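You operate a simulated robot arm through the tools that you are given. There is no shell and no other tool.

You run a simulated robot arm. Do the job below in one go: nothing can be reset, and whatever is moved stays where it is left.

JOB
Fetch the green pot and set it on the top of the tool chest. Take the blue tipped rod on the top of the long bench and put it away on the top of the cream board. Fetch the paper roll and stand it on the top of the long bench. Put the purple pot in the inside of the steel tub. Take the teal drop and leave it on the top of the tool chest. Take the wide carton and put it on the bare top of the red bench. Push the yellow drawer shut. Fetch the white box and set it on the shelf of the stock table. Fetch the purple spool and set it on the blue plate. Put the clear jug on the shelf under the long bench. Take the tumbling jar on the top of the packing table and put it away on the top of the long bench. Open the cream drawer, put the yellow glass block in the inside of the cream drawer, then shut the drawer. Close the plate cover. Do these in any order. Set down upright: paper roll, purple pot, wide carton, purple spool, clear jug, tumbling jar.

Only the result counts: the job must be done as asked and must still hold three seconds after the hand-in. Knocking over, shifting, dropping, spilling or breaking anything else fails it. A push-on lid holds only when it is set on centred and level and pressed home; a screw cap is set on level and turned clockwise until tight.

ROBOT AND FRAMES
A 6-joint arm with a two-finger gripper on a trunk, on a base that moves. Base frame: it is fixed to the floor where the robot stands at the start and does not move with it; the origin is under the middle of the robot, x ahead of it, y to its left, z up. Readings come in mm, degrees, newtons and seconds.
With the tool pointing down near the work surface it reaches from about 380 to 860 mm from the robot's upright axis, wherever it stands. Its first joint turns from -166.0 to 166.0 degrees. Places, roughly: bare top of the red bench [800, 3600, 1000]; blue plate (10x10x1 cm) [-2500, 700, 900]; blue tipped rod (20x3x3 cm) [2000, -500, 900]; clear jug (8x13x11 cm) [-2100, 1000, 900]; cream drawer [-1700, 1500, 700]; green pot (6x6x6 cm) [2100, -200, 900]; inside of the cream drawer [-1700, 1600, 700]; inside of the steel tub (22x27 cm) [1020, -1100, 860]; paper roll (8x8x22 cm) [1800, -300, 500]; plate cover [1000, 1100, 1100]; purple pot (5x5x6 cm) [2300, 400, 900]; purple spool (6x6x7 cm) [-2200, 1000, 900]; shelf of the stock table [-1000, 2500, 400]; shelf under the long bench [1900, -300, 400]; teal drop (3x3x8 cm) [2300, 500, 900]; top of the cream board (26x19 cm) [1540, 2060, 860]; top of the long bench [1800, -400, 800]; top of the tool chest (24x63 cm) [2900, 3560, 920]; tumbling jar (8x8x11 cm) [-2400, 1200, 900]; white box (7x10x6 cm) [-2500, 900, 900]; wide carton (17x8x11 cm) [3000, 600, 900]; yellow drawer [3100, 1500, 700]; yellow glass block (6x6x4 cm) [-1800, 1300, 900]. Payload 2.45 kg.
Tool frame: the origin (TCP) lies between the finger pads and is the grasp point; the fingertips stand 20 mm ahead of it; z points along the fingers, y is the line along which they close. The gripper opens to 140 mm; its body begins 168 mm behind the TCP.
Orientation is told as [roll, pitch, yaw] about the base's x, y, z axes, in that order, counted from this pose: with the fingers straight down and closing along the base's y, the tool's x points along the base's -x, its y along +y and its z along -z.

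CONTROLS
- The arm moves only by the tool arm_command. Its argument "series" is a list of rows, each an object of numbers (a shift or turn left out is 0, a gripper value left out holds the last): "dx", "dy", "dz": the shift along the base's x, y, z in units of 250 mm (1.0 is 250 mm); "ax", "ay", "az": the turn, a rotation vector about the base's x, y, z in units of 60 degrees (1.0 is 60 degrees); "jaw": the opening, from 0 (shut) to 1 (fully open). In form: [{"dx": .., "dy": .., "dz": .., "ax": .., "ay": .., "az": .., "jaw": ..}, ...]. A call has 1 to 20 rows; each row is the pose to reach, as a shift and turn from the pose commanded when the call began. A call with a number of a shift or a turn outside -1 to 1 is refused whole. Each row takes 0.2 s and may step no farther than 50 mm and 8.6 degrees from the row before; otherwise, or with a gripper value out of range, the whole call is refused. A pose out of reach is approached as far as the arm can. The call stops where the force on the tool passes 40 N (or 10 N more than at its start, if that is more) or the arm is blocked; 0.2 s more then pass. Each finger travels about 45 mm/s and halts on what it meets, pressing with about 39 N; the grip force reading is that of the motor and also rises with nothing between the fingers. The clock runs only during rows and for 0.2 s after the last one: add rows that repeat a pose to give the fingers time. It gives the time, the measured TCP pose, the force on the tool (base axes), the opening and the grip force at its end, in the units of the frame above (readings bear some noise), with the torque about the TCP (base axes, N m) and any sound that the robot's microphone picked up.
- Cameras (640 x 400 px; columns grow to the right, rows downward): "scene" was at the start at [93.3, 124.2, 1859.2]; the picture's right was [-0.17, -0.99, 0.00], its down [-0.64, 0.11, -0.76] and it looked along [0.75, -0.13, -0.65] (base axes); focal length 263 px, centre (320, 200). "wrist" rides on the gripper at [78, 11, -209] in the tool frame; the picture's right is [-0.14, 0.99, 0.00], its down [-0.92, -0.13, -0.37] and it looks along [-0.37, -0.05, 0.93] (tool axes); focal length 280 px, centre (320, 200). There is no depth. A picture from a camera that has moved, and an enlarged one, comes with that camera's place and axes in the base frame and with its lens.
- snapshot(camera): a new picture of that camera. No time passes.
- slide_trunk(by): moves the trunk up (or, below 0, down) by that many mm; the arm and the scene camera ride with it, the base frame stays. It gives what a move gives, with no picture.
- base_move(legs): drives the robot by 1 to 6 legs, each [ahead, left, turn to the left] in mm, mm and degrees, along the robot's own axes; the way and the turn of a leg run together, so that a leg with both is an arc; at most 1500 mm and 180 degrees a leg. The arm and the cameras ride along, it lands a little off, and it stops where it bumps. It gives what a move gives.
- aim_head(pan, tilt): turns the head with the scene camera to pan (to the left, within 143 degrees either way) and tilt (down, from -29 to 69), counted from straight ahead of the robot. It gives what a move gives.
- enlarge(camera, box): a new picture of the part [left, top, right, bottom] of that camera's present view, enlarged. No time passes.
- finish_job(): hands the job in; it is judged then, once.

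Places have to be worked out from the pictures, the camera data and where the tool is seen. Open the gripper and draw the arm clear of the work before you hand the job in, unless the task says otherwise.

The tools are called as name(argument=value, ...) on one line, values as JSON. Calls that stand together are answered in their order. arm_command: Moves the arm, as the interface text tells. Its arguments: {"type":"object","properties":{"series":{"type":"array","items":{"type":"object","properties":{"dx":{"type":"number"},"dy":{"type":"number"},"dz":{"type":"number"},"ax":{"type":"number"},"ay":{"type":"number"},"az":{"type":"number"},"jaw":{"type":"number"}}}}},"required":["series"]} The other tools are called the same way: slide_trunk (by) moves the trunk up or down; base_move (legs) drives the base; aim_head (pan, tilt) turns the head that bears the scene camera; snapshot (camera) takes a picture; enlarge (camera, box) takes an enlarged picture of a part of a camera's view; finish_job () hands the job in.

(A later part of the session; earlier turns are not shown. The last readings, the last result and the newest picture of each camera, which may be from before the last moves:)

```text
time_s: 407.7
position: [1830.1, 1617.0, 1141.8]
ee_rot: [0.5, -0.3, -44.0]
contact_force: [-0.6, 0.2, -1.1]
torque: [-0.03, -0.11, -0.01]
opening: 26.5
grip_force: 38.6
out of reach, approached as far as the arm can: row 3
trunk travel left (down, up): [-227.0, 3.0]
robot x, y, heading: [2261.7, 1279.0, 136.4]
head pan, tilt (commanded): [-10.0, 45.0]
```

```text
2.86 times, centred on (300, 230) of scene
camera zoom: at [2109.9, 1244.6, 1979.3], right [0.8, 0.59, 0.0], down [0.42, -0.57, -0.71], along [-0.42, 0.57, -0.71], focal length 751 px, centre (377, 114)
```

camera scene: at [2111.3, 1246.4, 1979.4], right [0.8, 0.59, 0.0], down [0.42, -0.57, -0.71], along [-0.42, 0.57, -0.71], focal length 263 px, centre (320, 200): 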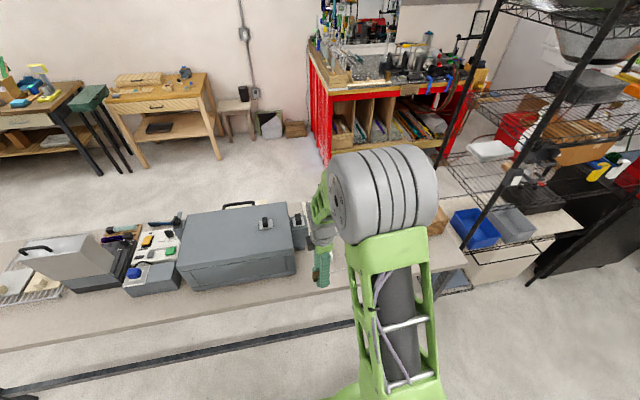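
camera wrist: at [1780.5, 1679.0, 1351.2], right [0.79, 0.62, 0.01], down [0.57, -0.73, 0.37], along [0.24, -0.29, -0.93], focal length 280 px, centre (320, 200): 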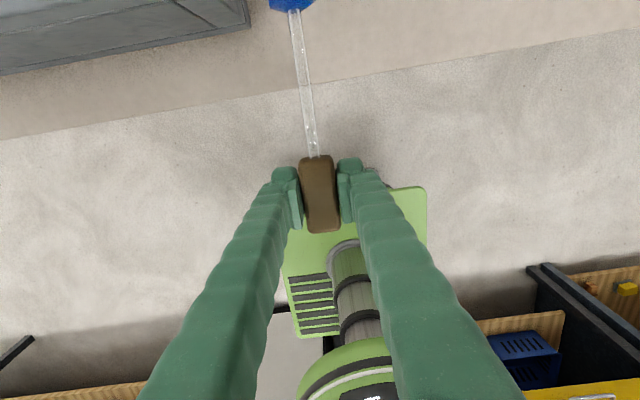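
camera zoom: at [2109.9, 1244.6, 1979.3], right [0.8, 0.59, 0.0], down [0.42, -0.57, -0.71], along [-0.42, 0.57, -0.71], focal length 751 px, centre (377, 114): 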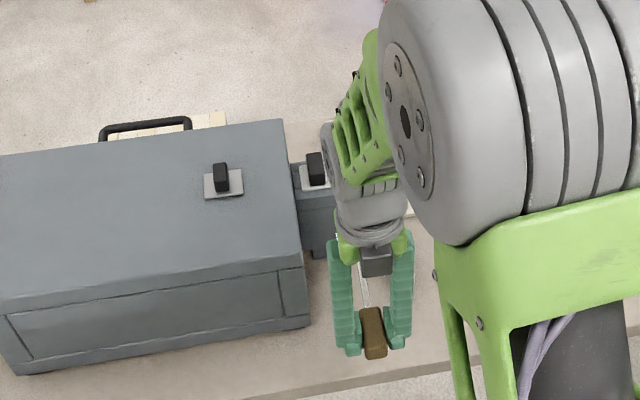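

Yaw is now right. I drive to line up with the free lane of the board and take a look.

base_move(legs=[[0, -183, 0.1], [200, 0, 0]])

snapshot(camera="wrist")

snapshot(camera="scene")

```text
time_s: 411.2
position: [1811.2, 1888.6, 1142.4]
ee_rot: [0.5, -0.5, -44.0]
contact_force: [-0.6, 0.7, -1.0]
torque: [-0.08, -0.14, 0.02]
opening: 26.9
grip_force: 38.9
trunk travel left (down, up): [-227.0, 3.0]
robot x, y, heading: [2242.9, 1549.0, 136.2]
head pan, tilt (commanded): [-10.0, 45.0]
```

```text
taken
camera wrist: at [1761.6, 1951.1, 1350.4], right [0.79, 0.62, 0.01], down [0.57, -0.73, 0.37], along [0.24, -0.29, -0.93], focal length 280 px, centre (320, 200)
```

wrist: 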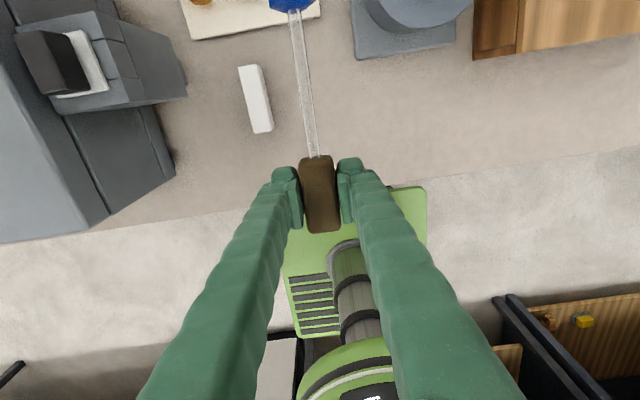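

```text
taken
camera scene: at [2090.8, 1517.6, 1979.3], right [0.8, 0.59, 0.0], down [0.42, -0.57, -0.71], along [-0.42, 0.57, -0.71], focal length 263 px, centre (320, 200)
```

scene: 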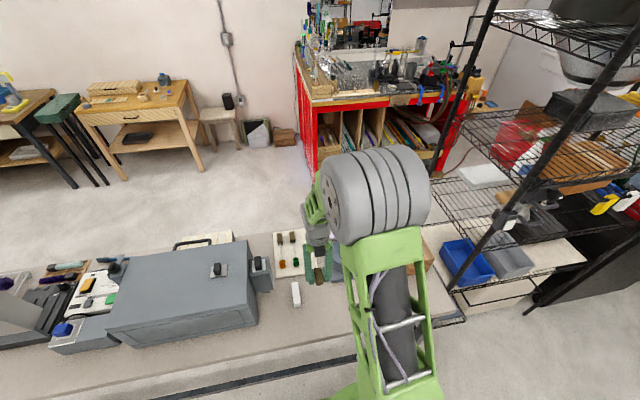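

I zoom on the board.

enlarge(camera="scene", box=[250, 215, 350, 290])

enlarge(camera="wrist", box=[160, 0, 480, 160])

```text
5.33 times, centred on (300, 252) of scene
camera zoom: at [2090.8, 1517.6, 1979.3], right [0.8, 0.59, 0.0], down [0.42, -0.57, -0.71], along [-0.42, 0.57, -0.71], focal length 1403 px, centre (427, -80)
```

zoom: 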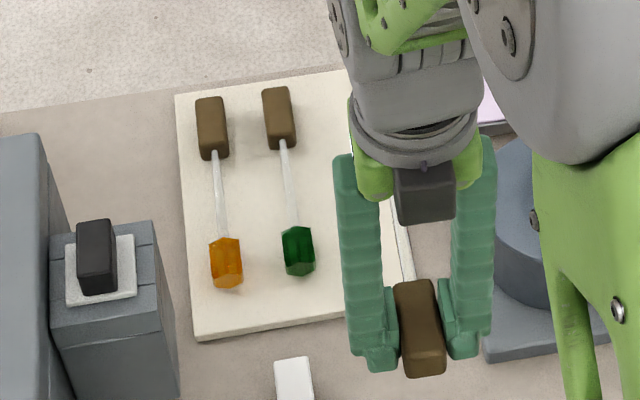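

```text
2.00 times, centred on (320, 80) of wrist
camera zoom: at [1761.6, 1951.1, 1350.4], right [0.79, 0.62, 0.01], down [0.57, -0.73, 0.37], along [0.24, -0.29, -0.93], focal length 561 px, centre (320, 440)
```

zoom: 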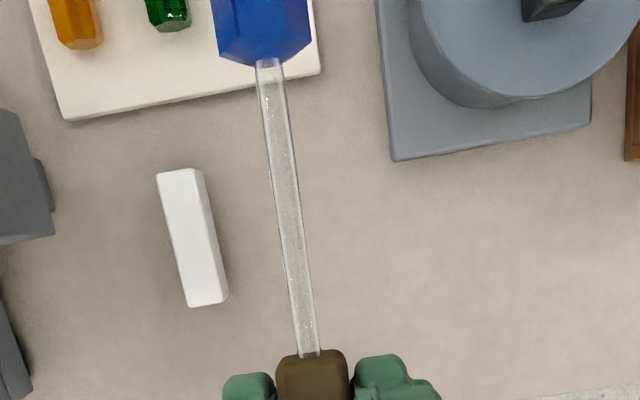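

The free lane is u≈2590–2646; I'll aim for u≈2615 with the brown end at n≈−215. I drive 100 mm forward and extend the arm.

base_move(legs=[[100, 0, 0]])

arm_command(series=[{"dx": -0.1, "dy": 0.094}, {"dx": -0.2, "dy": 0.188}, {"dx": -0.3, "dy": 0.283}, {"dx": -0.37, "dy": 0.35}])

snapshot(camera="wrist")

snapshot(camera="scene")

```text
time_s: 412.3
position: [1740.4, 1958.3, 1141.5]
ee_rot: [0.5, -0.5, -44.1]
contact_force: [-0.9, 0.9, -1.5]
torque: [-0.13, -0.15, 0.0]
opening: 26.5
grip_force: 39.1
trunk travel left (down, up): [-227.0, 3.0]
robot x, y, heading: [2173.4, 1617.8, 136.3]
head pan, tilt (commanded): [-10.0, 45.0]
```

```text
time_s: 413.3
position: [1645.7, 2042.0, 1142.3]
ee_rot: [1.0, -0.3, -44.6]
contact_force: [0.4, 0.2, -0.6]
torque: [-0.08, -0.1, 0.03]
opening: 26.7
grip_force: 39.1
out of reach, approached as far as the arm can: row 4
trunk travel left (down, up): [-227.0, 3.0]
robot x, y, heading: [2171.8, 1612.6, 136.3]
head pan, tilt (commanded): [-10.0, 45.0]
```

```text
taken
camera wrist: at [1595.4, 2102.2, 1351.0], right [0.79, 0.61, 0.02], down [0.56, -0.74, 0.37], along [0.24, -0.28, -0.93], focal length 280 px, centre (320, 200)
```

wrist: 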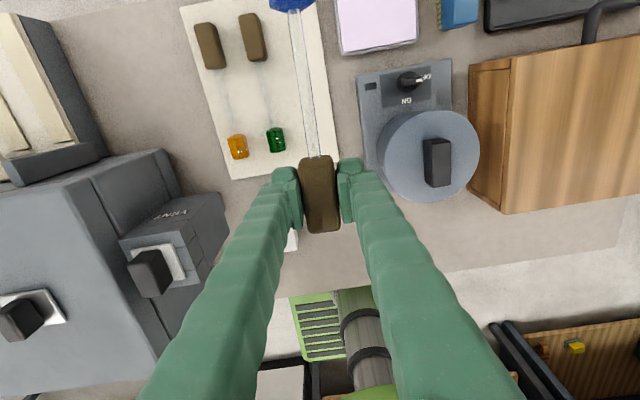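

```text
taken
camera scene: at [2020.0, 1584.7, 1979.4], right [0.8, 0.59, 0.0], down [0.42, -0.57, -0.71], along [-0.42, 0.57, -0.71], focal length 263 px, centre (320, 200)
```

scene: 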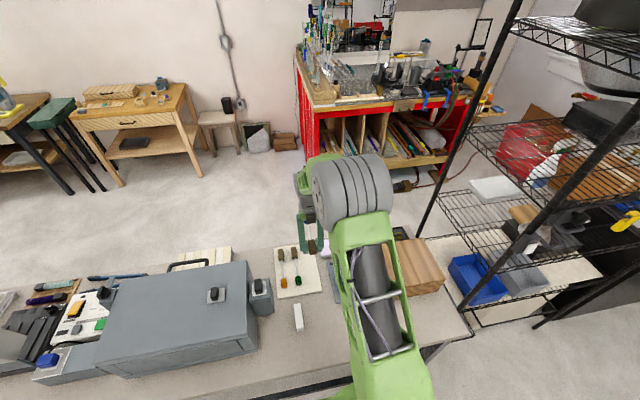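

The rod hangs over the free lane of the board. I lower with the trunk to about z≈955.

slide_trunk(by=-185)

snapshot(camera="wrist")

enlarge(camera="scene", box=[250, 180, 390, 320])

```text
time_s: 415.4
position: [1647.0, 2039.8, 957.5]
ee_rot: [1.1, -0.2, -44.5]
contact_force: [-0.1, 0.2, -1.1]
torque: [-0.06, -0.06, -0.03]
opening: 26.6
grip_force: 38.9
trunk travel left (down, up): [-42.0, 188.0]
robot x, y, heading: [2171.0, 1617.5, 136.4]
head pan, tilt (commanded): [-10.0, 45.0]
```

```text
taken
camera wrist: at [1595.9, 2101.8, 1166.6], right [0.79, 0.61, 0.02], down [0.56, -0.74, 0.37], along [0.24, -0.28, -0.93], focal length 280 px, centre (320, 200)
```

wrist: 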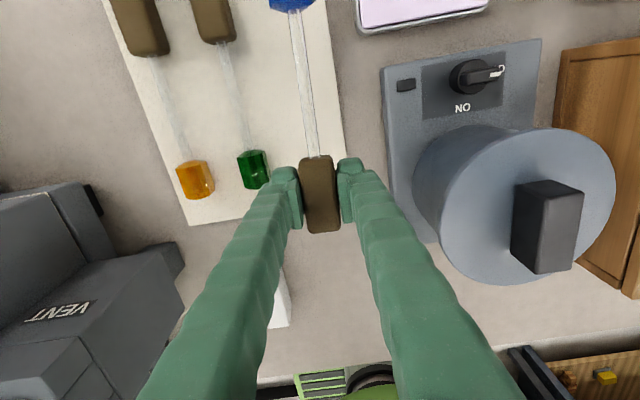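

```text
2.86 times, centred on (320, 250) of scene
camera zoom: at [2020.4, 1584.6, 1794.6], right [0.8, 0.59, 0.0], down [0.42, -0.57, -0.71], along [-0.42, 0.57, -0.71], focal length 751 px, centre (320, 57)
```

zoom: 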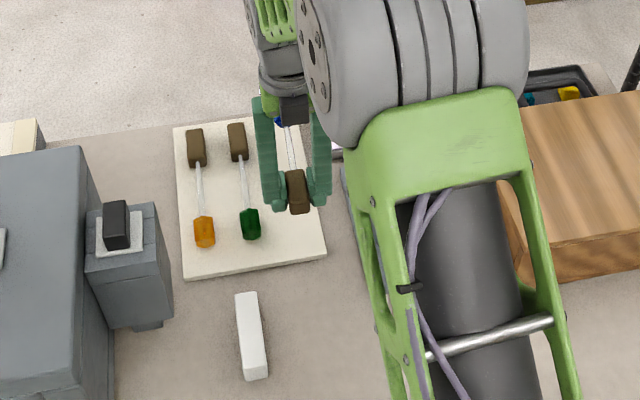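

Lined up well. I lower a bit more and then feel for the blue end touching the board.

slide_trunk(by=-20)

arm_command(series=[{"dz": -0.016}, {"dz": -0.032}, {"dz": -0.048}])

```text
time_s: 416.0
position: [1646.4, 2040.6, 938.9]
ee_rot: [1.0, -0.2, -44.5]
contact_force: [-0.2, 0.6, -1.1]
torque: [-0.05, -0.04, 0.03]
opening: 26.5
grip_force: 38.2
trunk travel left (down, up): [-22.0, 208.0]
robot x, y, heading: [2173.4, 1616.1, 136.3]
head pan, tilt (commanded): [-10.0, 45.0]
```

```text
time_s: 416.8
position: [1647.1, 2042.2, 924.7]
ee_rot: [1.1, -0.2, -44.5]
contact_force: [-0.1, -1.1, -0.8]
torque: [-0.08, -0.08, 0.01]
opening: 26.7
grip_force: 38.4
trunk travel left (down, up): [-22.0, 208.0]
robot x, y, heading: [2177.9, 1616.3, 136.3]
head pan, tilt (commanded): [-10.0, 45.0]
```

No contact yet at 925; I continue down in small steps.

arm_command(series=[{"dz": -0.016}, {"dz": -0.032}, {"dz": -0.048}])

snapshot(camera="wrist")

```text
time_s: 417.6
position: [1646.7, 2040.4, 914.4]
ee_rot: [1.0, -0.3, -44.5]
contact_force: [-0.7, 0.5, -1.4]
torque: [-0.07, -0.05, 0.01]
opening: 26.9
grip_force: 38.5
trunk travel left (down, up): [-22.0, 208.0]
robot x, y, heading: [2170.1, 1617.0, 136.5]
head pan, tilt (commanded): [-10.0, 45.0]
```

```text
taken
camera wrist: at [1595.7, 2101.8, 1122.5], right [0.79, 0.61, 0.02], down [0.56, -0.74, 0.37], along [0.24, -0.28, -0.93], focal length 280 px, centre (320, 200)
```

wrist: 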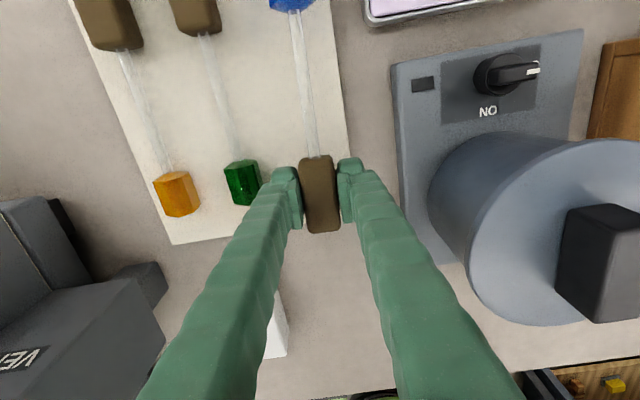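

The left finger would pass only ~7 mm from the green tip, so I shift 9 mm toward the board's outer edge before going lower.

arm_command(series=[{"dx": 0.0247, "dy": 0.0262}, {"dx": 0.0247, "dy": 0.0262, "dz": -0.02}, {"dx": 0.0247, "dy": 0.0262, "dz": -0.04}, {"dx": 0.0247, "dy": 0.0262, "dz": -0.06}])

snapshot(camera="wrist")

```text
time_s: 418.6
position: [1652.6, 2047.7, 898.6]
ee_rot: [1.3, -0.2, -44.7]
contact_force: [-0.3, 0.3, -0.6]
torque: [-0.09, -0.06, -0.01]
opening: 26.6
grip_force: 39.1
trunk travel left (down, up): [-22.0, 208.0]
robot x, y, heading: [2175.7, 1616.1, 136.4]
head pan, tilt (commanded): [-10.0, 45.0]
```

```text
taken
camera wrist: at [1601.5, 2107.6, 1107.2], right [0.79, 0.61, 0.02], down [0.56, -0.74, 0.37], along [0.24, -0.28, -0.93], focal length 280 px, centre (320, 200)
```

wrist: 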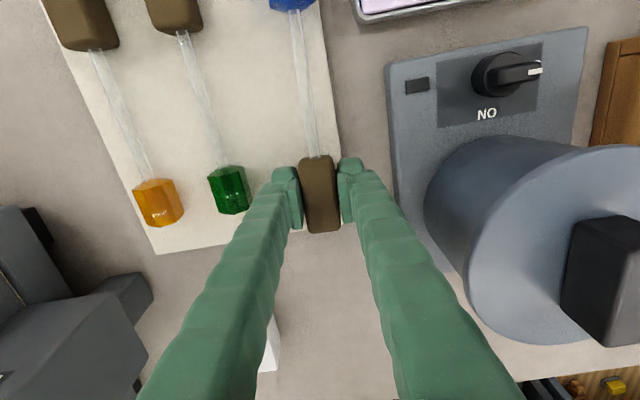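

Good clearance now. I keep lowering.

arm_command(series=[{"dz": -0.016}, {"dz": -0.032}, {"dz": -0.048}])

arm_command(series=[{"dz": -0.012}, {"dz": -0.024}])

```text
time_s: 419.4
position: [1652.4, 2047.0, 887.3]
ee_rot: [1.3, -0.1, -44.8]
contact_force: [1.1, -1.1, 5.7]
torque: [0.63, 0.74, -0.08]
opening: 26.5
grip_force: 39.1
trunk travel left (down, up): [-22.0, 208.0]
robot x, y, heading: [2170.8, 1615.2, 136.4]
head pan, tilt (commanded): [-10.0, 45.0]
```

```text
time_s: 420.0
position: [1653.5, 2047.5, 881.8]
ee_rot: [1.3, -0.1, -44.7]
contact_force: [1.1, 0.3, 15.4]
torque: [-0.05, 0.41, -0.13]
opening: 26.5
grip_force: 39.4
trunk travel left (down, up): [-22.0, 208.0]
robot x, y, heading: [2169.2, 1613.7, 136.4]
head pan, tilt (commanded): [-10.0, 45.0]
```

Both ends now bear on the board (15 N). I relieve slightly and open the jaws a little.

arm_command(series=[{"dz": 0.008, "jaw": 0.22}, {"dz": 0.008, "jaw": 0.26}, {"dz": 0.008, "jaw": 0.28}, {"dz": 0.008, "jaw": 0.28}])

snapshot(camera="wrist")

```text
time_s: 421.0
position: [1652.2, 2045.8, 881.4]
ee_rot: [1.3, -0.2, -44.6]
contact_force: [1.4, 0.4, 0.8]
torque: [-0.05, 0.01, 0.05]
opening: 38.9
grip_force: 0.1
trunk travel left (down, up): [-22.0, 208.0]
robot x, y, heading: [2175.1, 1612.0, 136.7]
head pan, tilt (commanded): [-10.0, 45.0]
```

```text
taken
camera wrist: at [1601.3, 2106.8, 1091.0], right [0.79, 0.61, 0.02], down [0.56, -0.74, 0.37], along [0.24, -0.28, -0.93], focal length 280 px, centre (320, 200)
```

wrist: 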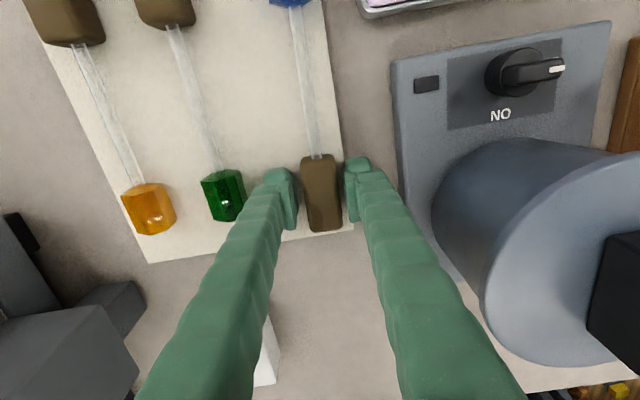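

Released; the rod lies on the board. I rise straight up and check.

arm_command(series=[{"dz": 0.06}, {"dz": 0.16}, {"dz": 0.32}, {"dz": 0.5}, {"dz": 0.68}, {"dz": 0.86}, {"dz": 1.0}])

snapshot(camera="wrist")

enlarge(camera="scene", box=[250, 180, 390, 320])

```text
time_s: 422.6
position: [1649.6, 2041.7, 1131.8]
ee_rot: [1.5, -0.3, -45.0]
contact_force: [0.1, 0.7, -0.6]
torque: [-0.02, 0.02, -0.03]
opening: 39.3
grip_force: 0.1
out of reach, approached as far as the arm can: row 6, 7
trunk travel left (down, up): [-22.0, 208.0]
robot x, y, heading: [2175.5, 1615.9, 136.4]
head pan, tilt (commanded): [-10.0, 45.0]
```

```text
taken
camera wrist: at [1598.3, 2102.3, 1341.2], right [0.8, 0.6, 0.03], down [0.55, -0.75, 0.37], along [0.24, -0.28, -0.93], focal length 280 px, centre (320, 200)
```

wrist: 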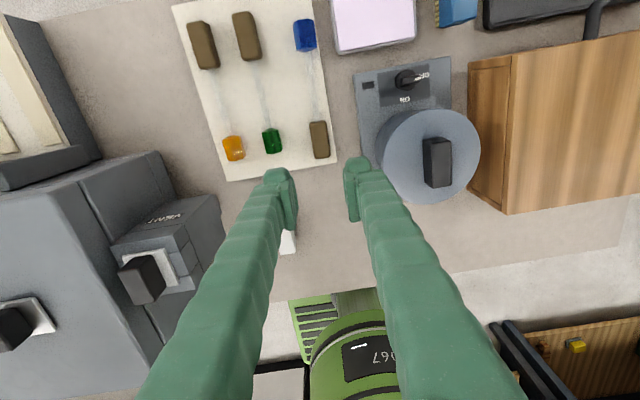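

```text
2.86 times, centred on (320, 250) of scene
camera zoom: at [2020.5, 1584.4, 1774.5], right [0.8, 0.59, 0.0], down [0.42, -0.57, -0.71], along [-0.42, 0.57, -0.71], focal length 751 px, centre (320, 57)
```

zoom: 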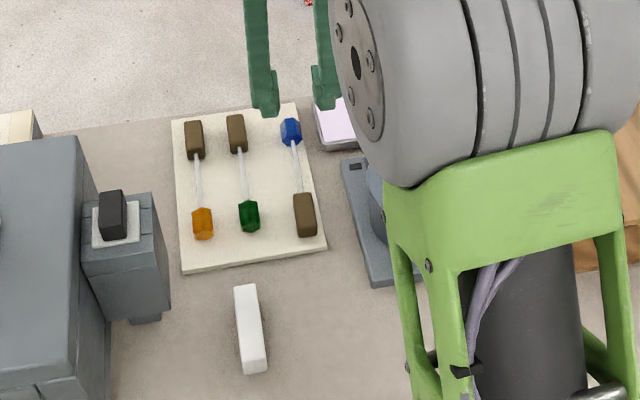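

The rod is neatly on the board. Now for the plate cover: I back off first.

base_move(legs=[[-300, 0, 0]])

arm_command(series=[{"az": -0.14}, {"az": -0.28}, {"az": -0.42}, {"az": -0.56}, {"az": -0.7}, {"az": -0.84}, {"az": -0.98}])

arm_command(series=[{"az": -0.14}, {"az": -0.28}, {"az": -0.42}, {"az": -0.56}, {"az": -0.7}, {"az": -0.84}, {"az": -0.98}])

arm_command(series=[{"az": -0.14}, {"az": -0.28}, {"az": -0.42}, {"az": -0.56}, {"az": -0.7}, {"az": -0.84}, {"az": -0.98}])

```text
time_s: 424.7
position: [1868.0, 1834.4, 1131.6]
ee_rot: [1.6, -0.1, -44.9]
contact_force: [-0.3, -0.4, 0.3]
torque: [-0.01, 0.0, 0.0]
opening: 39.0
grip_force: 0.1
trunk travel left (down, up): [-22.0, 208.0]
robot x, y, heading: [2389.4, 1408.6, 136.5]
head pan, tilt (commanded): [-10.0, 45.0]
```

```text
time_s: 426.3
position: [1867.7, 1834.3, 1131.4]
ee_rot: [1.5, -0.2, -103.9]
contact_force: [0.6, -0.7, -1.2]
torque: [0.02, 0.0, 0.04]
opening: 39.0
grip_force: 0.1
trunk travel left (down, up): [-22.0, 208.0]
robot x, y, heading: [2389.4, 1405.5, 136.8]
head pan, tilt (commanded): [-10.0, 45.0]
```

```text
time_s: 427.9
position: [1866.8, 1834.0, 1131.7]
ee_rot: [1.4, -0.2, -162.6]
contact_force: [0.8, -0.5, 0.7]
torque: [0.02, -0.05, -0.03]
opening: 39.4
grip_force: 0.1
trunk travel left (down, up): [-22.0, 208.0]
robot x, y, heading: [2395.1, 1407.3, 136.4]
head pan, tilt (commanded): [-10.0, 45.0]
```

```text
time_s: 429.5
position: [1866.8, 1835.3, 1131.8]
ee_rot: [1.6, -0.2, 138.6]
contact_force: [0.5, 0.7, -0.5]
torque: [-0.04, 0.01, 0.01]
opening: 39.0
grip_force: 0.0
trunk travel left (down, up): [-22.0, 208.0]
robot x, y, heading: [2393.7, 1410.9, 136.6]
head pan, tilt (commanded): [-10.0, 45.0]
```

Gripper is back to its natural yaw. I pull the arm in and drive along to the plate cover to inspect it.

arm_command(series=[{"dx": 0.13, "dy": -0.12}, {"dx": 0.26, "dy": -0.245}, {"dx": 0.36, "dy": -0.34, "ax": -0.02, "ay": 0.015}])

base_move(legs=[[0, 1150, 0]])

aim_head(pan=5, tilt=40)

snapshot(camera="scene")

snapshot(camera="wrist")

```text
time_s: 430.3
position: [1958.2, 1749.8, 1130.4]
ee_rot: [3.0, 0.0, 138.8]
contact_force: [-0.6, 0.0, 0.3]
torque: [-0.03, 0.0, 0.04]
opening: 39.3
grip_force: 0.1
trunk travel left (down, up): [-22.0, 208.0]
robot x, y, heading: [2389.1, 1406.4, 136.3]
head pan, tilt (commanded): [-10.0, 45.0]
```

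```text
time_s: 440.6
position: [1168.5, 926.7, 1131.8]
ee_rot: [3.0, 0.1, 138.2]
contact_force: [-0.5, 0.2, 1.0]
torque: [0.03, -0.03, 0.01]
opening: 39.0
grip_force: 0.2
trunk travel left (down, up): [-22.0, 208.0]
robot x, y, heading: [1598.1, 579.6, 136.1]
head pan, tilt (commanded): [-10.0, 45.0]
```

```text
time_s: 441.4
position: [1168.3, 926.6, 1131.1]
ee_rot: [3.0, 0.0, 138.2]
contact_force: [-0.4, 0.5, 0.7]
torque: [-0.02, 0.0, 0.02]
opening: 39.1
grip_force: 0.1
trunk travel left (down, up): [-22.0, 208.0]
robot x, y, heading: [1602.4, 582.7, 135.9]
head pan, tilt (commanded): [5.0, 40.0]
```

```text
taken
camera scene: at [1428.4, 539.2, 1781.7], right [0.63, 0.78, 0.0], down [0.5, -0.41, -0.77], along [-0.59, 0.48, -0.64], focal length 263 px, centre (320, 200)
```

scene: 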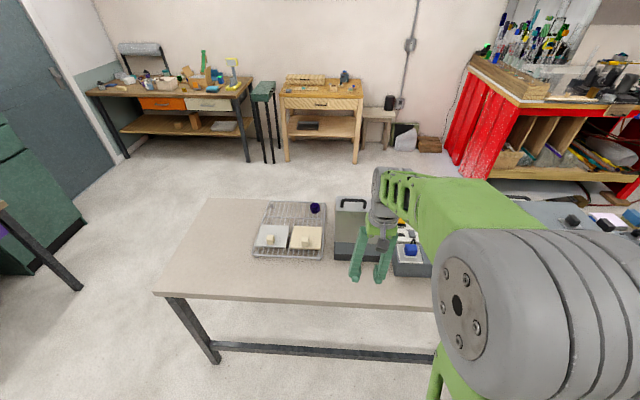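

```text
taken
camera wrist: at [1227.3, 875.0, 1340.5], right [-0.76, -0.65, 0.05], down [-0.59, 0.72, 0.36], along [-0.27, 0.25, -0.93], focal length 280 px, centre (320, 200)
```

wrist: 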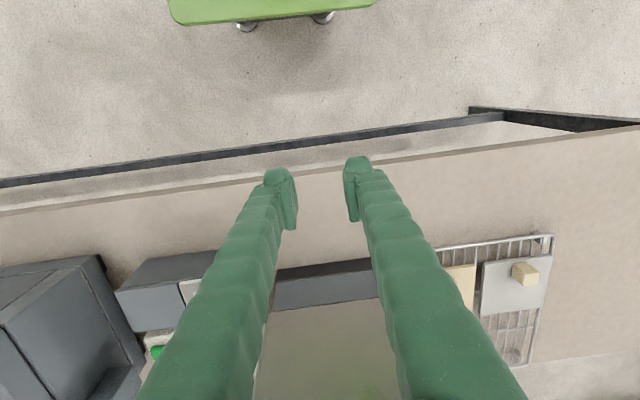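

I zoom on the plate-cover device.

enlarge(camera="scene", box=[300, 180, 460, 290])

aim_head(pan=40, tilt=40)

base_move(legs=[[0, 0, -40]])

snapshot(camera="scene")

```text
3.64 times, centred on (380, 235) of scene
camera zoom: at [1428.4, 539.2, 1781.7], right [0.63, 0.78, 0.0], down [0.5, -0.41, -0.77], along [-0.59, 0.48, -0.64], focal length 956 px, centre (102, 73)
```

zoom: 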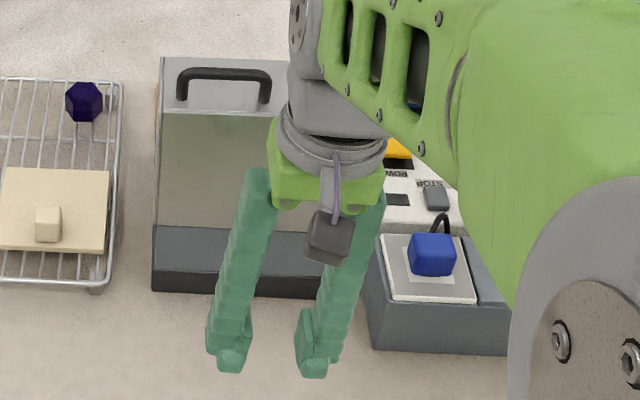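

```text
time_s: 442.4
position: [1169.1, 926.3, 1132.3]
ee_rot: [3.0, 0.0, 138.1]
contact_force: [0.1, -0.2, -0.8]
torque: [0.02, 0.0, 0.01]
opening: 39.3
grip_force: 0.1
trunk travel left (down, up): [-22.0, 208.0]
robot x, y, heading: [1598.0, 578.5, 136.1]
head pan, tilt (commanded): [40.0, 40.0]
```

```text
time_s: 444.7
position: [1493.8, 1124.2, 1131.3]
ee_rot: [3.0, 0.0, 97.8]
contact_force: [0.6, 0.0, -1.0]
torque: [-0.03, 0.0, 0.0]
opening: 39.2
grip_force: 0.1
trunk travel left (down, up): [-22.0, 208.0]
robot x, y, heading: [1601.2, 582.6, 95.8]
head pan, tilt (commanded): [40.0, 40.0]
```

```text
taken
camera scene: at [1397.9, 634.8, 1781.7], right [0.7, 0.72, 0.0], down [0.46, -0.45, -0.77], along [-0.55, 0.53, -0.64], focal length 263 px, centre (320, 200)
```

scene: 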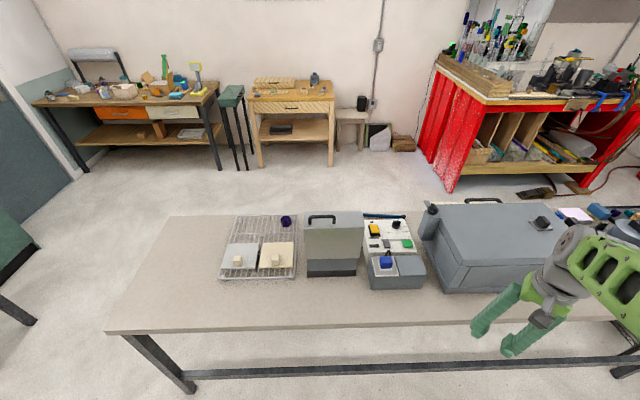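

The cover is a hinged plate standing upright at the base's near edge (hinge n≈−39, z≈945), handle on the face toward me. I'll push it over and down with closed fingers to the right of the handle. First I face it squarely and pull the arm in.

base_move(legs=[[0, 0, 40.6], [0, -38, 0]])

arm_command(series=[{"dx": 0.13, "dy": -0.12, "ax": 0.037, "ay": -0.034, "jaw": 0}, {"dx": 0.26, "dy": -0.245, "ax": 0.037, "ay": -0.034}, {"dx": 0.39, "dy": -0.37, "ax": 0.037, "ay": -0.034}, {"dx": 0.42, "dy": -0.4, "dz": 0.15, "ax": 0.037, "ay": -0.034}])

snapshot(camera="wrist")

```text
time_s: 447.6
position: [1192.6, 952.7, 1131.9]
ee_rot: [3.0, 0.0, 138.6]
contact_force: [-0.2, 0.1, -0.2]
torque: [-0.05, 0.01, -0.04]
opening: 39.1
grip_force: 0.1
trunk travel left (down, up): [-22.0, 208.0]
robot x, y, heading: [1623.2, 608.5, 136.2]
head pan, tilt (commanded): [40.0, 40.0]
```

```text
time_s: 448.6
position: [1297.6, 850.9, 1169.4]
ee_rot: [-0.1, 0.1, 138.6]
contact_force: [0.9, 0.2, 0.3]
torque: [0.05, 0.02, -0.01]
opening: 0.0
grip_force: 29.6
trunk travel left (down, up): [-22.0, 208.0]
robot x, y, heading: [1628.8, 606.0, 136.4]
head pan, tilt (commanded): [40.0, 40.0]
```

```text
taken
camera wrist: at [1350.4, 791.9, 1379.0], right [-0.76, -0.65, 0.0], down [-0.6, 0.71, 0.37], along [-0.24, 0.28, -0.93], focal length 280 px, centre (320, 200)
```

wrist: 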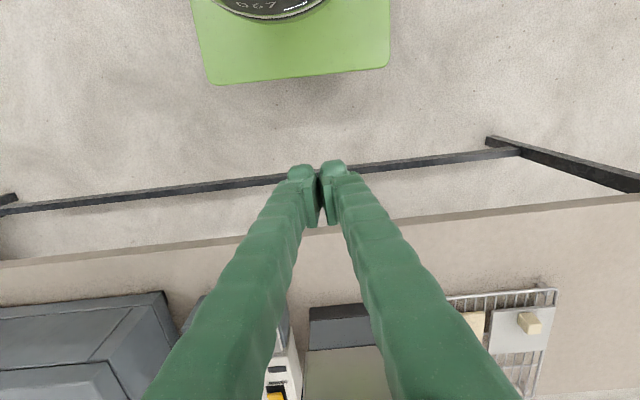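

I drive forward so the closed fingers stop about 100 mm short of the plate.

base_move(legs=[[275, 0, 0]])

snapshot(camera="wrist")

snapshot(camera="scene")

```text
time_s: 450.5
position: [1099.2, 1043.4, 1169.6]
ee_rot: [0.0, 0.1, 138.3]
contact_force: [-0.3, 0.5, 0.6]
torque: [-0.06, -0.04, 0.02]
opening: 0.0
grip_force: 29.7
trunk travel left (down, up): [-22.0, 208.0]
robot x, y, heading: [1426.1, 796.2, 135.8]
head pan, tilt (commanded): [40.0, 40.0]
```

```text
taken
camera wrist: at [1151.4, 982.8, 1378.5], right [-0.76, -0.65, 0.0], down [-0.6, 0.71, 0.37], along [-0.24, 0.28, -0.93], focal length 280 px, centre (320, 200)
```

wrist: 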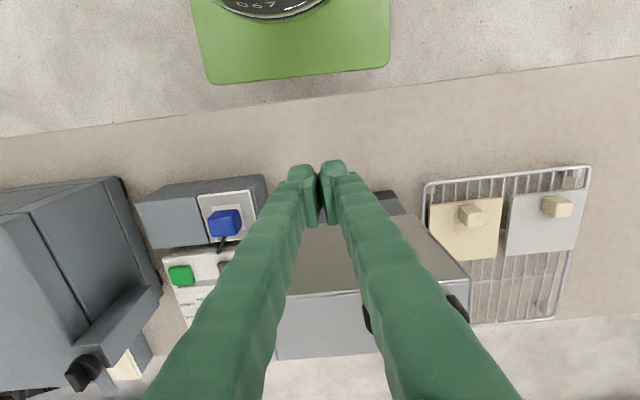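

```text
taken
camera scene: at [1237.7, 708.3, 1781.6], right [0.07, 1.0, 0.0], down [0.64, -0.04, -0.77], along [-0.76, 0.05, -0.64], focal length 263 px, centre (320, 200)
```

scene: 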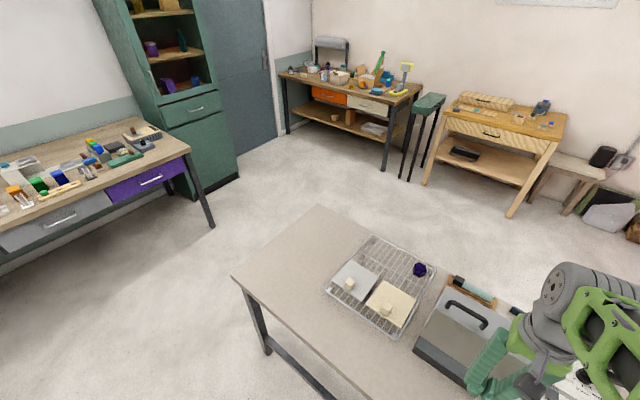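

I zoom to see the plate's inclination from this side.

enlarge(camera="scene", box=[380, 250, 560, 400])

enlarge(camera="wrist", box=[230, 170, 490, 370])

```text
2.67 times, centred on (470, 325) of scene
camera zoom: at [1237.7, 708.3, 1781.6], right [0.07, 1.0, 0.0], down [0.64, -0.04, -0.77], along [-0.76, 0.05, -0.64], focal length 701 px, centre (-80, -133)
```

zoom: 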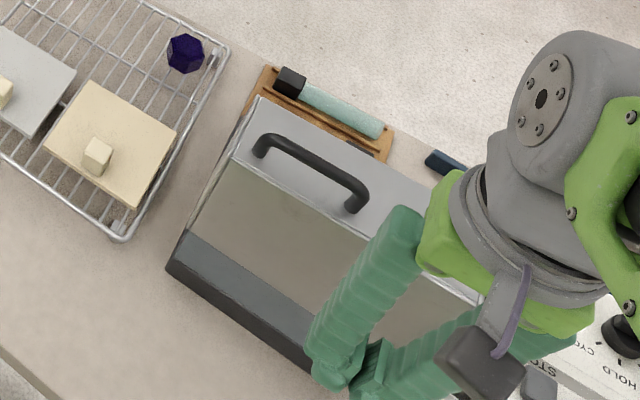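

```text
2.00 times, centred on (360, 270) of wrist
camera zoom: at [1151.4, 982.8, 1378.5], right [-0.76, -0.65, 0.0], down [-0.6, 0.71, 0.37], along [-0.24, 0.28, -0.93], focal length 561 px, centre (240, 60)
```

zoom: 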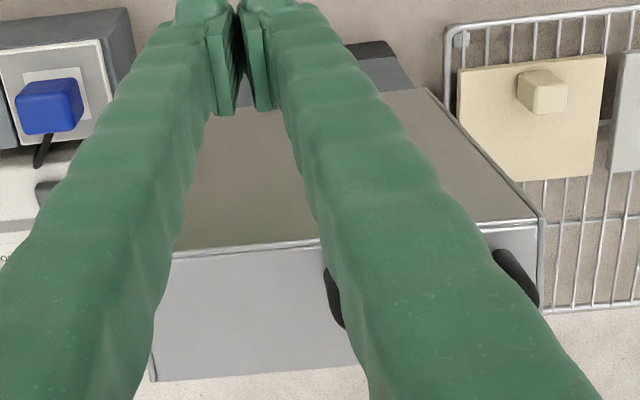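

The lid is a ~50 mm thick slab standing at n≈−27…−72 with its top at z≈1153–1173, hinged on my side; it closes away from me. I start pushing its near face gently near the top.

arm_command(series=[{"dz": -0.1}, {"dx": -0.1, "dy": 0.095, "dz": -0.1}, {"dx": -0.2, "dy": 0.19, "dz": -0.1}, {"dx": -0.26, "dy": 0.245, "dz": -0.1}, {"dx": -0.31, "dy": 0.293, "dz": -0.1}, {"dx": -0.35, "dy": 0.33, "dz": -0.1}, {"dx": -0.38, "dy": 0.36, "dz": -0.1}])

snapshot(camera="wrist")

enlarge(camera="scene", box=[380, 250, 560, 400])

```text
time_s: 452.1
position: [1004.4, 1133.4, 1145.4]
ee_rot: [-0.1, 0.0, 138.4]
contact_force: [-0.4, 0.2, -0.1]
torque: [0.0, 0.01, 0.01]
opening: 0.0
grip_force: 29.2
trunk travel left (down, up): [-22.0, 208.0]
robot x, y, heading: [1424.1, 799.6, 136.1]
head pan, tilt (commanded): [40.0, 40.0]
```

```text
taken
camera wrist: at [1056.8, 1073.2, 1354.0], right [-0.76, -0.65, 0.0], down [-0.6, 0.71, 0.37], along [-0.24, 0.28, -0.93], focal length 280 px, centre (320, 200)
```

wrist: 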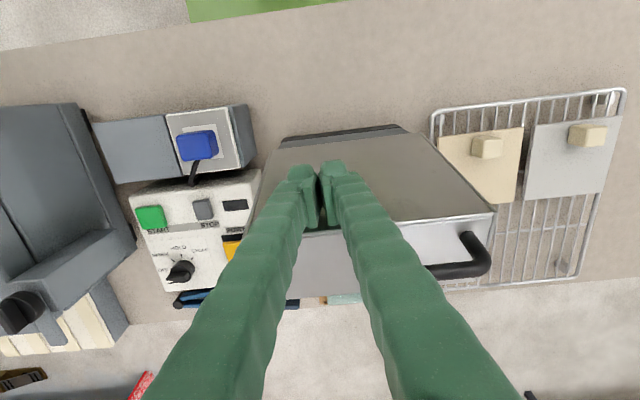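

```text
2.67 times, centred on (470, 325) of scene
camera zoom: at [1238.3, 707.8, 1781.7], right [0.07, 1.0, 0.0], down [0.64, -0.04, -0.77], along [-0.76, 0.05, -0.64], focal length 701 px, centre (-80, -133)
```

zoom: 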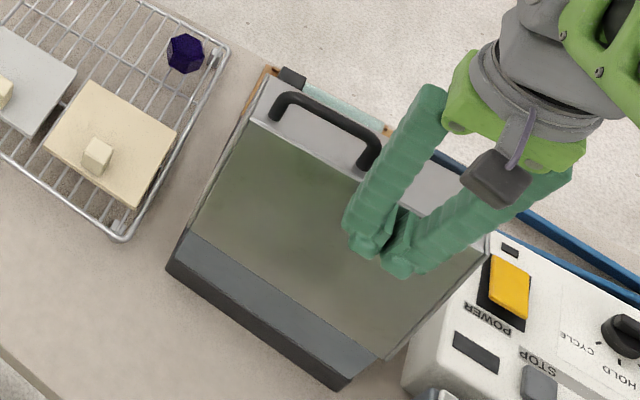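

The lid moves and stays where pushed. I follow the closing arc further down in small steps.

arm_command(series=[{"dx": -0.064, "dy": 0.06, "dz": -0.004}, {"dx": -0.125, "dy": 0.118, "dz": -0.008}, {"dx": -0.18, "dy": 0.17, "dz": -0.048}, {"dx": -0.235, "dy": 0.223, "dz": -0.092}, {"dx": -0.291, "dy": 0.275, "dz": -0.14}, {"dx": -0.334, "dy": 0.316, "dz": -0.204}, {"dx": -0.375, "dy": 0.355, "dz": -0.272}])

snapshot(camera="wrist")

enlarge(camera="scene", box=[380, 250, 560, 400])

```text
time_s: 453.7
position: [910.4, 1221.0, 1077.1]
ee_rot: [-0.1, 0.0, 138.4]
contact_force: [0.0, 0.0, -0.9]
torque: [-0.01, -0.03, -0.01]
opening: 0.0
grip_force: 29.1
trunk travel left (down, up): [-22.0, 208.0]
robot x, y, heading: [1426.4, 796.6, 136.1]
head pan, tilt (commanded): [40.0, 40.0]
```

```text
taken
camera wrist: at [963.2, 1161.6, 1285.2], right [-0.76, -0.65, 0.0], down [-0.6, 0.71, 0.37], along [-0.24, 0.28, -0.93], focal length 280 px, centre (320, 200)
```

wrist: 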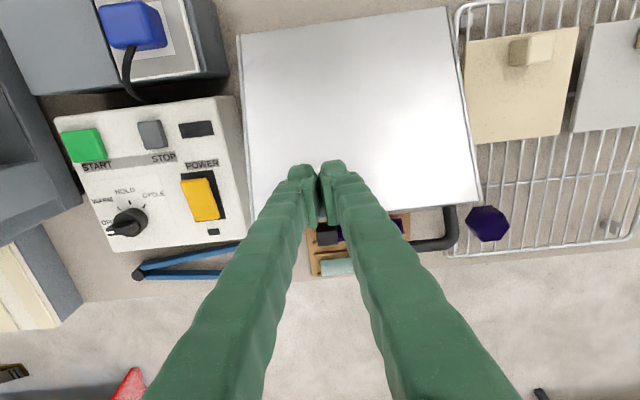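

```text
2.67 times, centred on (470, 325) of scene
camera zoom: at [1238.0, 708.0, 1781.6], right [0.07, 1.0, 0.0], down [0.64, -0.04, -0.77], along [-0.76, 0.05, -0.64], focal length 701 px, centre (-80, -133)
```

zoom: 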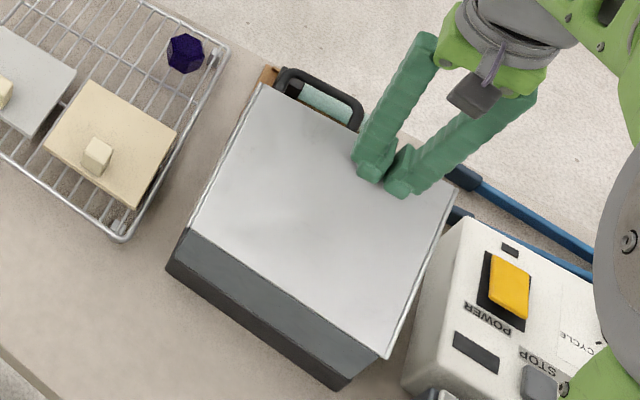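

The lid is now about 62° over. I continue pressing it down along the arc until it seats.

arm_command(series=[{"dx": -0.038, "dy": 0.036, "dz": -0.068}, {"dx": -0.067, "dy": 0.063, "dz": -0.16}, {"dx": -0.08, "dy": 0.076, "dz": -0.21}, {"dx": -0.093, "dy": 0.088, "dz": -0.26}, {"dx": -0.1, "dy": 0.095, "dz": -0.31}, {"dx": -0.105, "dy": 0.099, "dz": -0.35}])

snapshot(camera="wrist")

enlarge(camera="scene", box=[380, 250, 560, 400])

```text
time_s: 455.1
position: [886.7, 1244.5, 996.6]
ee_rot: [0.0, -0.4, 138.3]
contact_force: [7.0, -6.4, 38.8]
torque: [-0.22, -0.27, 0.03]
opening: 5.8
grip_force: 29.9
trunk travel left (down, up): [-22.0, 208.0]
robot x, y, heading: [1429.9, 799.7, 136.5]
head pan, tilt (commanded): [40.0, 40.0]
```

```text
taken
camera wrist: at [939.6, 1184.4, 1203.0], right [-0.76, -0.65, 0.0], down [-0.6, 0.71, 0.37], along [-0.24, 0.28, -0.93], focal length 280 px, centre (320, 200)
```

wrist: 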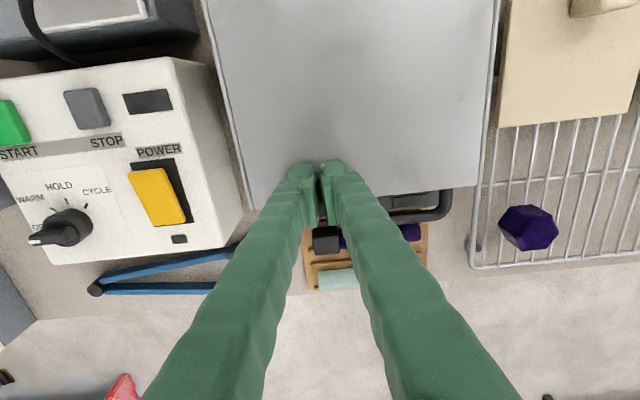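

```text
2.67 times, centred on (470, 325) of scene
camera zoom: at [1241.8, 704.9, 1782.5], right [0.07, 1.0, 0.0], down [0.64, -0.04, -0.77], along [-0.77, 0.05, -0.64], focal length 701 px, centre (-80, -133)
```

zoom: 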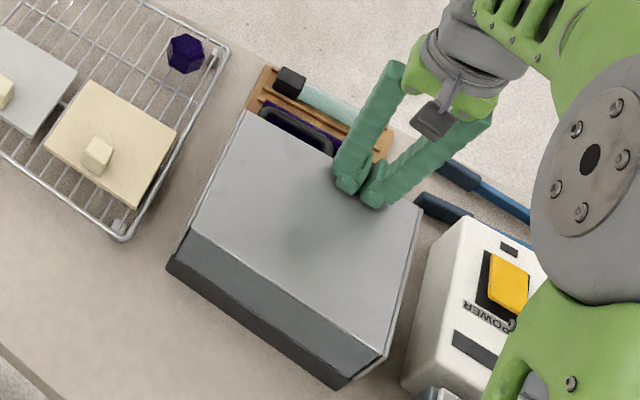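

The lid resists with ~39 N at z≈977, so it seems seated. I lift off and look at it.

arm_command(series=[{"dz": 0.08}, {"dz": 0.2}, {"dz": 0.36, "dx": 0.05, "dy": -0.05}, {"dz": 0.5, "dx": 0.15, "dy": -0.14}, {"dz": 0.62, "dx": 0.26, "dy": -0.245}, {"dz": 0.7, "dx": 0.38, "dy": -0.36}])

snapshot(camera="wrist")

enlarge(camera="scene", box=[380, 250, 560, 400])

```text
time_s: 456.5
position: [981.8, 1152.4, 1165.3]
ee_rot: [-0.1, 0.0, 138.4]
contact_force: [0.1, -1.2, -0.3]
torque: [0.01, 0.02, -0.03]
opening: 0.0
grip_force: 29.1
trunk travel left (down, up): [-22.0, 208.0]
robot x, y, heading: [1428.2, 794.6, 136.1]
head pan, tilt (commanded): [40.0, 40.0]
```

```text
taken
camera wrist: at [1033.2, 1093.3, 1372.6], right [-0.76, -0.65, 0.0], down [-0.6, 0.71, 0.37], along [-0.24, 0.28, -0.93], focal length 280 px, centre (320, 200)
```

wrist: 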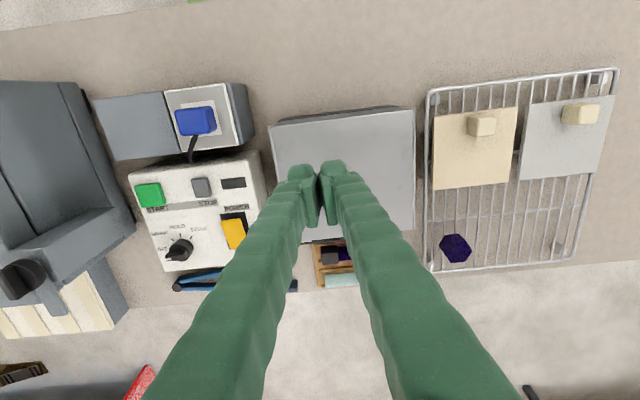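

```text
2.67 times, centred on (470, 325) of scene
camera zoom: at [1239.4, 706.8, 1781.8], right [0.07, 1.0, 0.0], down [0.64, -0.04, -0.77], along [-0.77, 0.05, -0.64], focal length 701 px, centre (-80, -133)
```

zoom: 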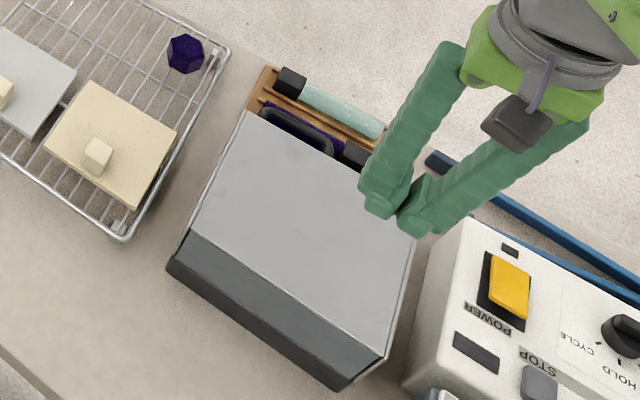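

The lid looks closed; I'll double-check from the other side later. Next the wide carton: I back off, pull in the arm and turn to face its bench.

base_move(legs=[[-250, 0, 0]])

arm_command(series=[{"dx": 0.13, "dy": -0.12}, {"dx": 0.26, "dy": -0.245}, {"dx": 0.34, "dy": -0.32}])

base_move(legs=[[0, 0, -90], [0, 0, -90]])

```text
time_s: 458.3
position: [1160.4, 981.3, 1164.8]
ee_rot: [-0.2, 0.0, 138.3]
contact_force: [1.3, -0.4, 0.8]
torque: [0.06, 0.06, 0.02]
opening: 0.2
grip_force: 29.3
trunk travel left (down, up): [-22.0, 208.0]
robot x, y, heading: [1607.0, 627.8, 136.2]
head pan, tilt (commanded): [40.0, 40.0]
```

```text
time_s: 459.1
position: [1246.7, 900.6, 1163.7]
ee_rot: [-0.1, 0.0, 138.4]
contact_force: [0.0, 0.3, -0.4]
torque: [0.0, 0.0, -0.01]
opening: 0.1
grip_force: 29.6
trunk travel left (down, up): [-22.0, 208.0]
robot x, y, heading: [1604.8, 627.5, 136.1]
head pan, tilt (commanded): [40.0, 40.0]
```

```text
time_s: 467.2
position: [1969.6, 349.3, 1164.5]
ee_rot: [-0.1, 0.0, -41.7]
contact_force: [0.8, 0.1, 0.2]
torque: [-0.02, -0.02, -0.02]
opening: 0.0
grip_force: 29.9
trunk travel left (down, up): [-22.0, 208.0]
robot x, y, heading: [1605.4, 626.5, -43.9]
head pan, tilt (commanded): [40.0, 40.0]
```

Now I slide along to the carton's place and look.

base_move(legs=[[-100, 0, 0.4], [0, 930, 0]])

slide_trunk(by=150)

aim_head(pan=0, tilt=45)

snapshot(camera="scene")

enlarge(camera="scene", box=[180, 100, 420, 300])

```text
time_s: 476.4
position: [2540.0, 1095.5, 1163.4]
ee_rot: [-0.1, -0.1, -41.3]
contact_force: [-0.4, 0.1, -1.2]
torque: [-0.01, -0.03, 0.01]
opening: 0.0
grip_force: 29.1
trunk travel left (down, up): [-22.0, 208.0]
robot x, y, heading: [2173.6, 1366.4, -43.5]
head pan, tilt (commanded): [40.0, 40.0]
```

```text
time_s: 478.2
position: [2538.6, 1095.6, 1313.9]
ee_rot: [-0.1, 0.1, -41.4]
contact_force: [-0.2, 0.0, 0.2]
torque: [0.0, -0.05, 0.01]
opening: 0.1
grip_force: 28.9
trunk travel left (down, up): [-172.0, 58.0]
robot x, y, heading: [2177.9, 1372.5, -43.2]
head pan, tilt (commanded): [40.0, 40.0]
```

```text
time_s: 479.2
position: [2538.4, 1095.2, 1313.4]
ee_rot: [0.0, 0.0, -41.4]
contact_force: [-0.2, -0.9, -0.3]
torque: [-0.02, -0.03, -0.03]
opening: 0.0
grip_force: 28.9
trunk travel left (down, up): [-172.0, 58.0]
robot x, y, heading: [2176.5, 1368.7, -43.7]
head pan, tilt (commanded): [0.0, 45.0]
```

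```text
taken
camera scene: at [2337.6, 1406.7, 1924.4], right [-0.69, -0.73, 0.0], down [-0.51, 0.49, -0.71], along [0.51, -0.49, -0.71], focal length 263 px, centre (320, 200)
```

scene: 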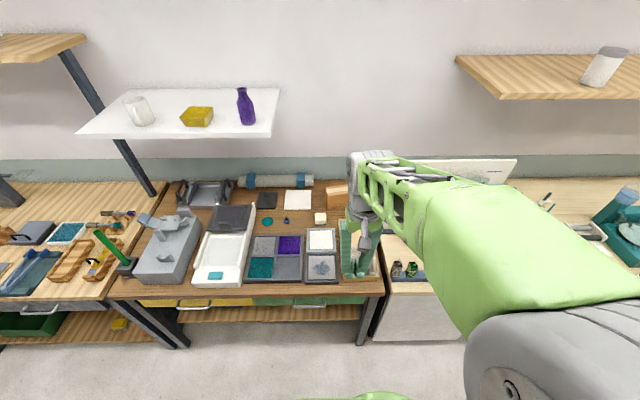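

```text
2.00 times, centred on (300, 200) of scene
camera zoom: at [2337.6, 1406.7, 1924.4], right [-0.69, -0.73, 0.0], down [-0.51, 0.49, -0.71], along [0.51, -0.49, -0.71], focal length 526 px, centre (360, 200)
```

zoom: 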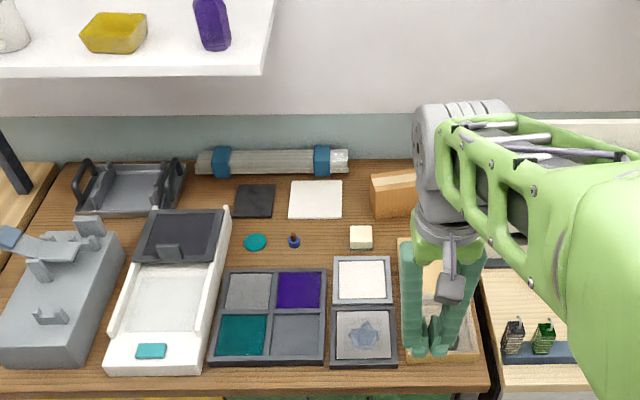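

The carton stands at about (u 2525, n 1775) behind a cream sand box. I drive forward to view it with the wrist camera.

base_move(legs=[[260, 0, 0]])

snapshot(camera="wrist")

snapshot(camera="scene")

```text
time_s: 481.1
position: [2726.7, 916.5, 1312.7]
ee_rot: [-0.2, 0.1, -41.3]
contact_force: [0.2, -0.5, 0.9]
torque: [0.05, 0.05, -0.01]
opening: 0.0
grip_force: 29.5
trunk travel left (down, up): [-172.0, 58.0]
robot x, y, heading: [2362.0, 1192.4, -43.4]
head pan, tilt (commanded): [0.0, 45.0]
```

```text
taken
camera wrist: at [2676.6, 976.8, 1522.1], right [0.76, 0.65, 0.0], down [0.61, -0.7, 0.37], along [0.24, -0.28, -0.93], focal length 280 px, centre (320, 200)
```

wrist: 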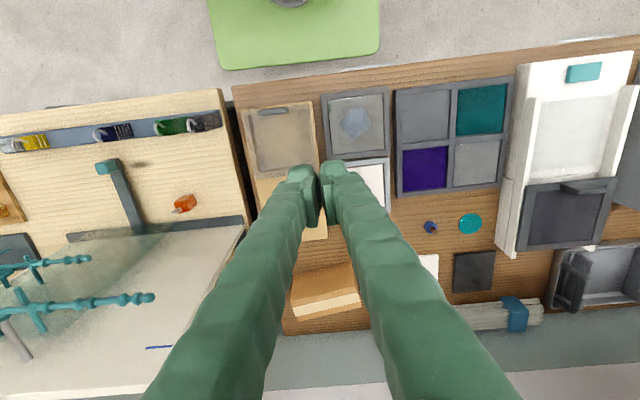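

```text
taken
camera scene: at [2526.4, 1227.6, 1924.3], right [-0.69, -0.73, 0.0], down [-0.51, 0.49, -0.71], along [0.51, -0.49, -0.71], focal length 263 px, centre (320, 200)
```

scene: 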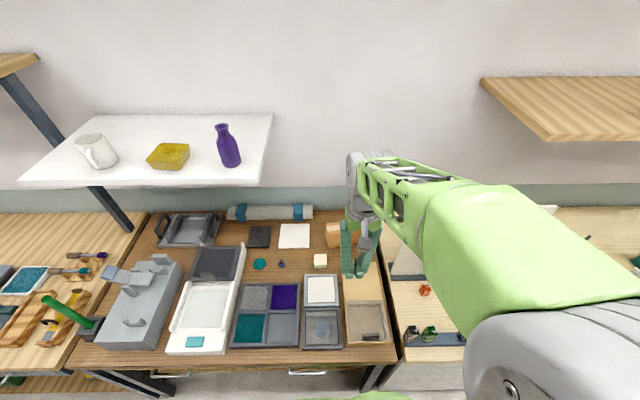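

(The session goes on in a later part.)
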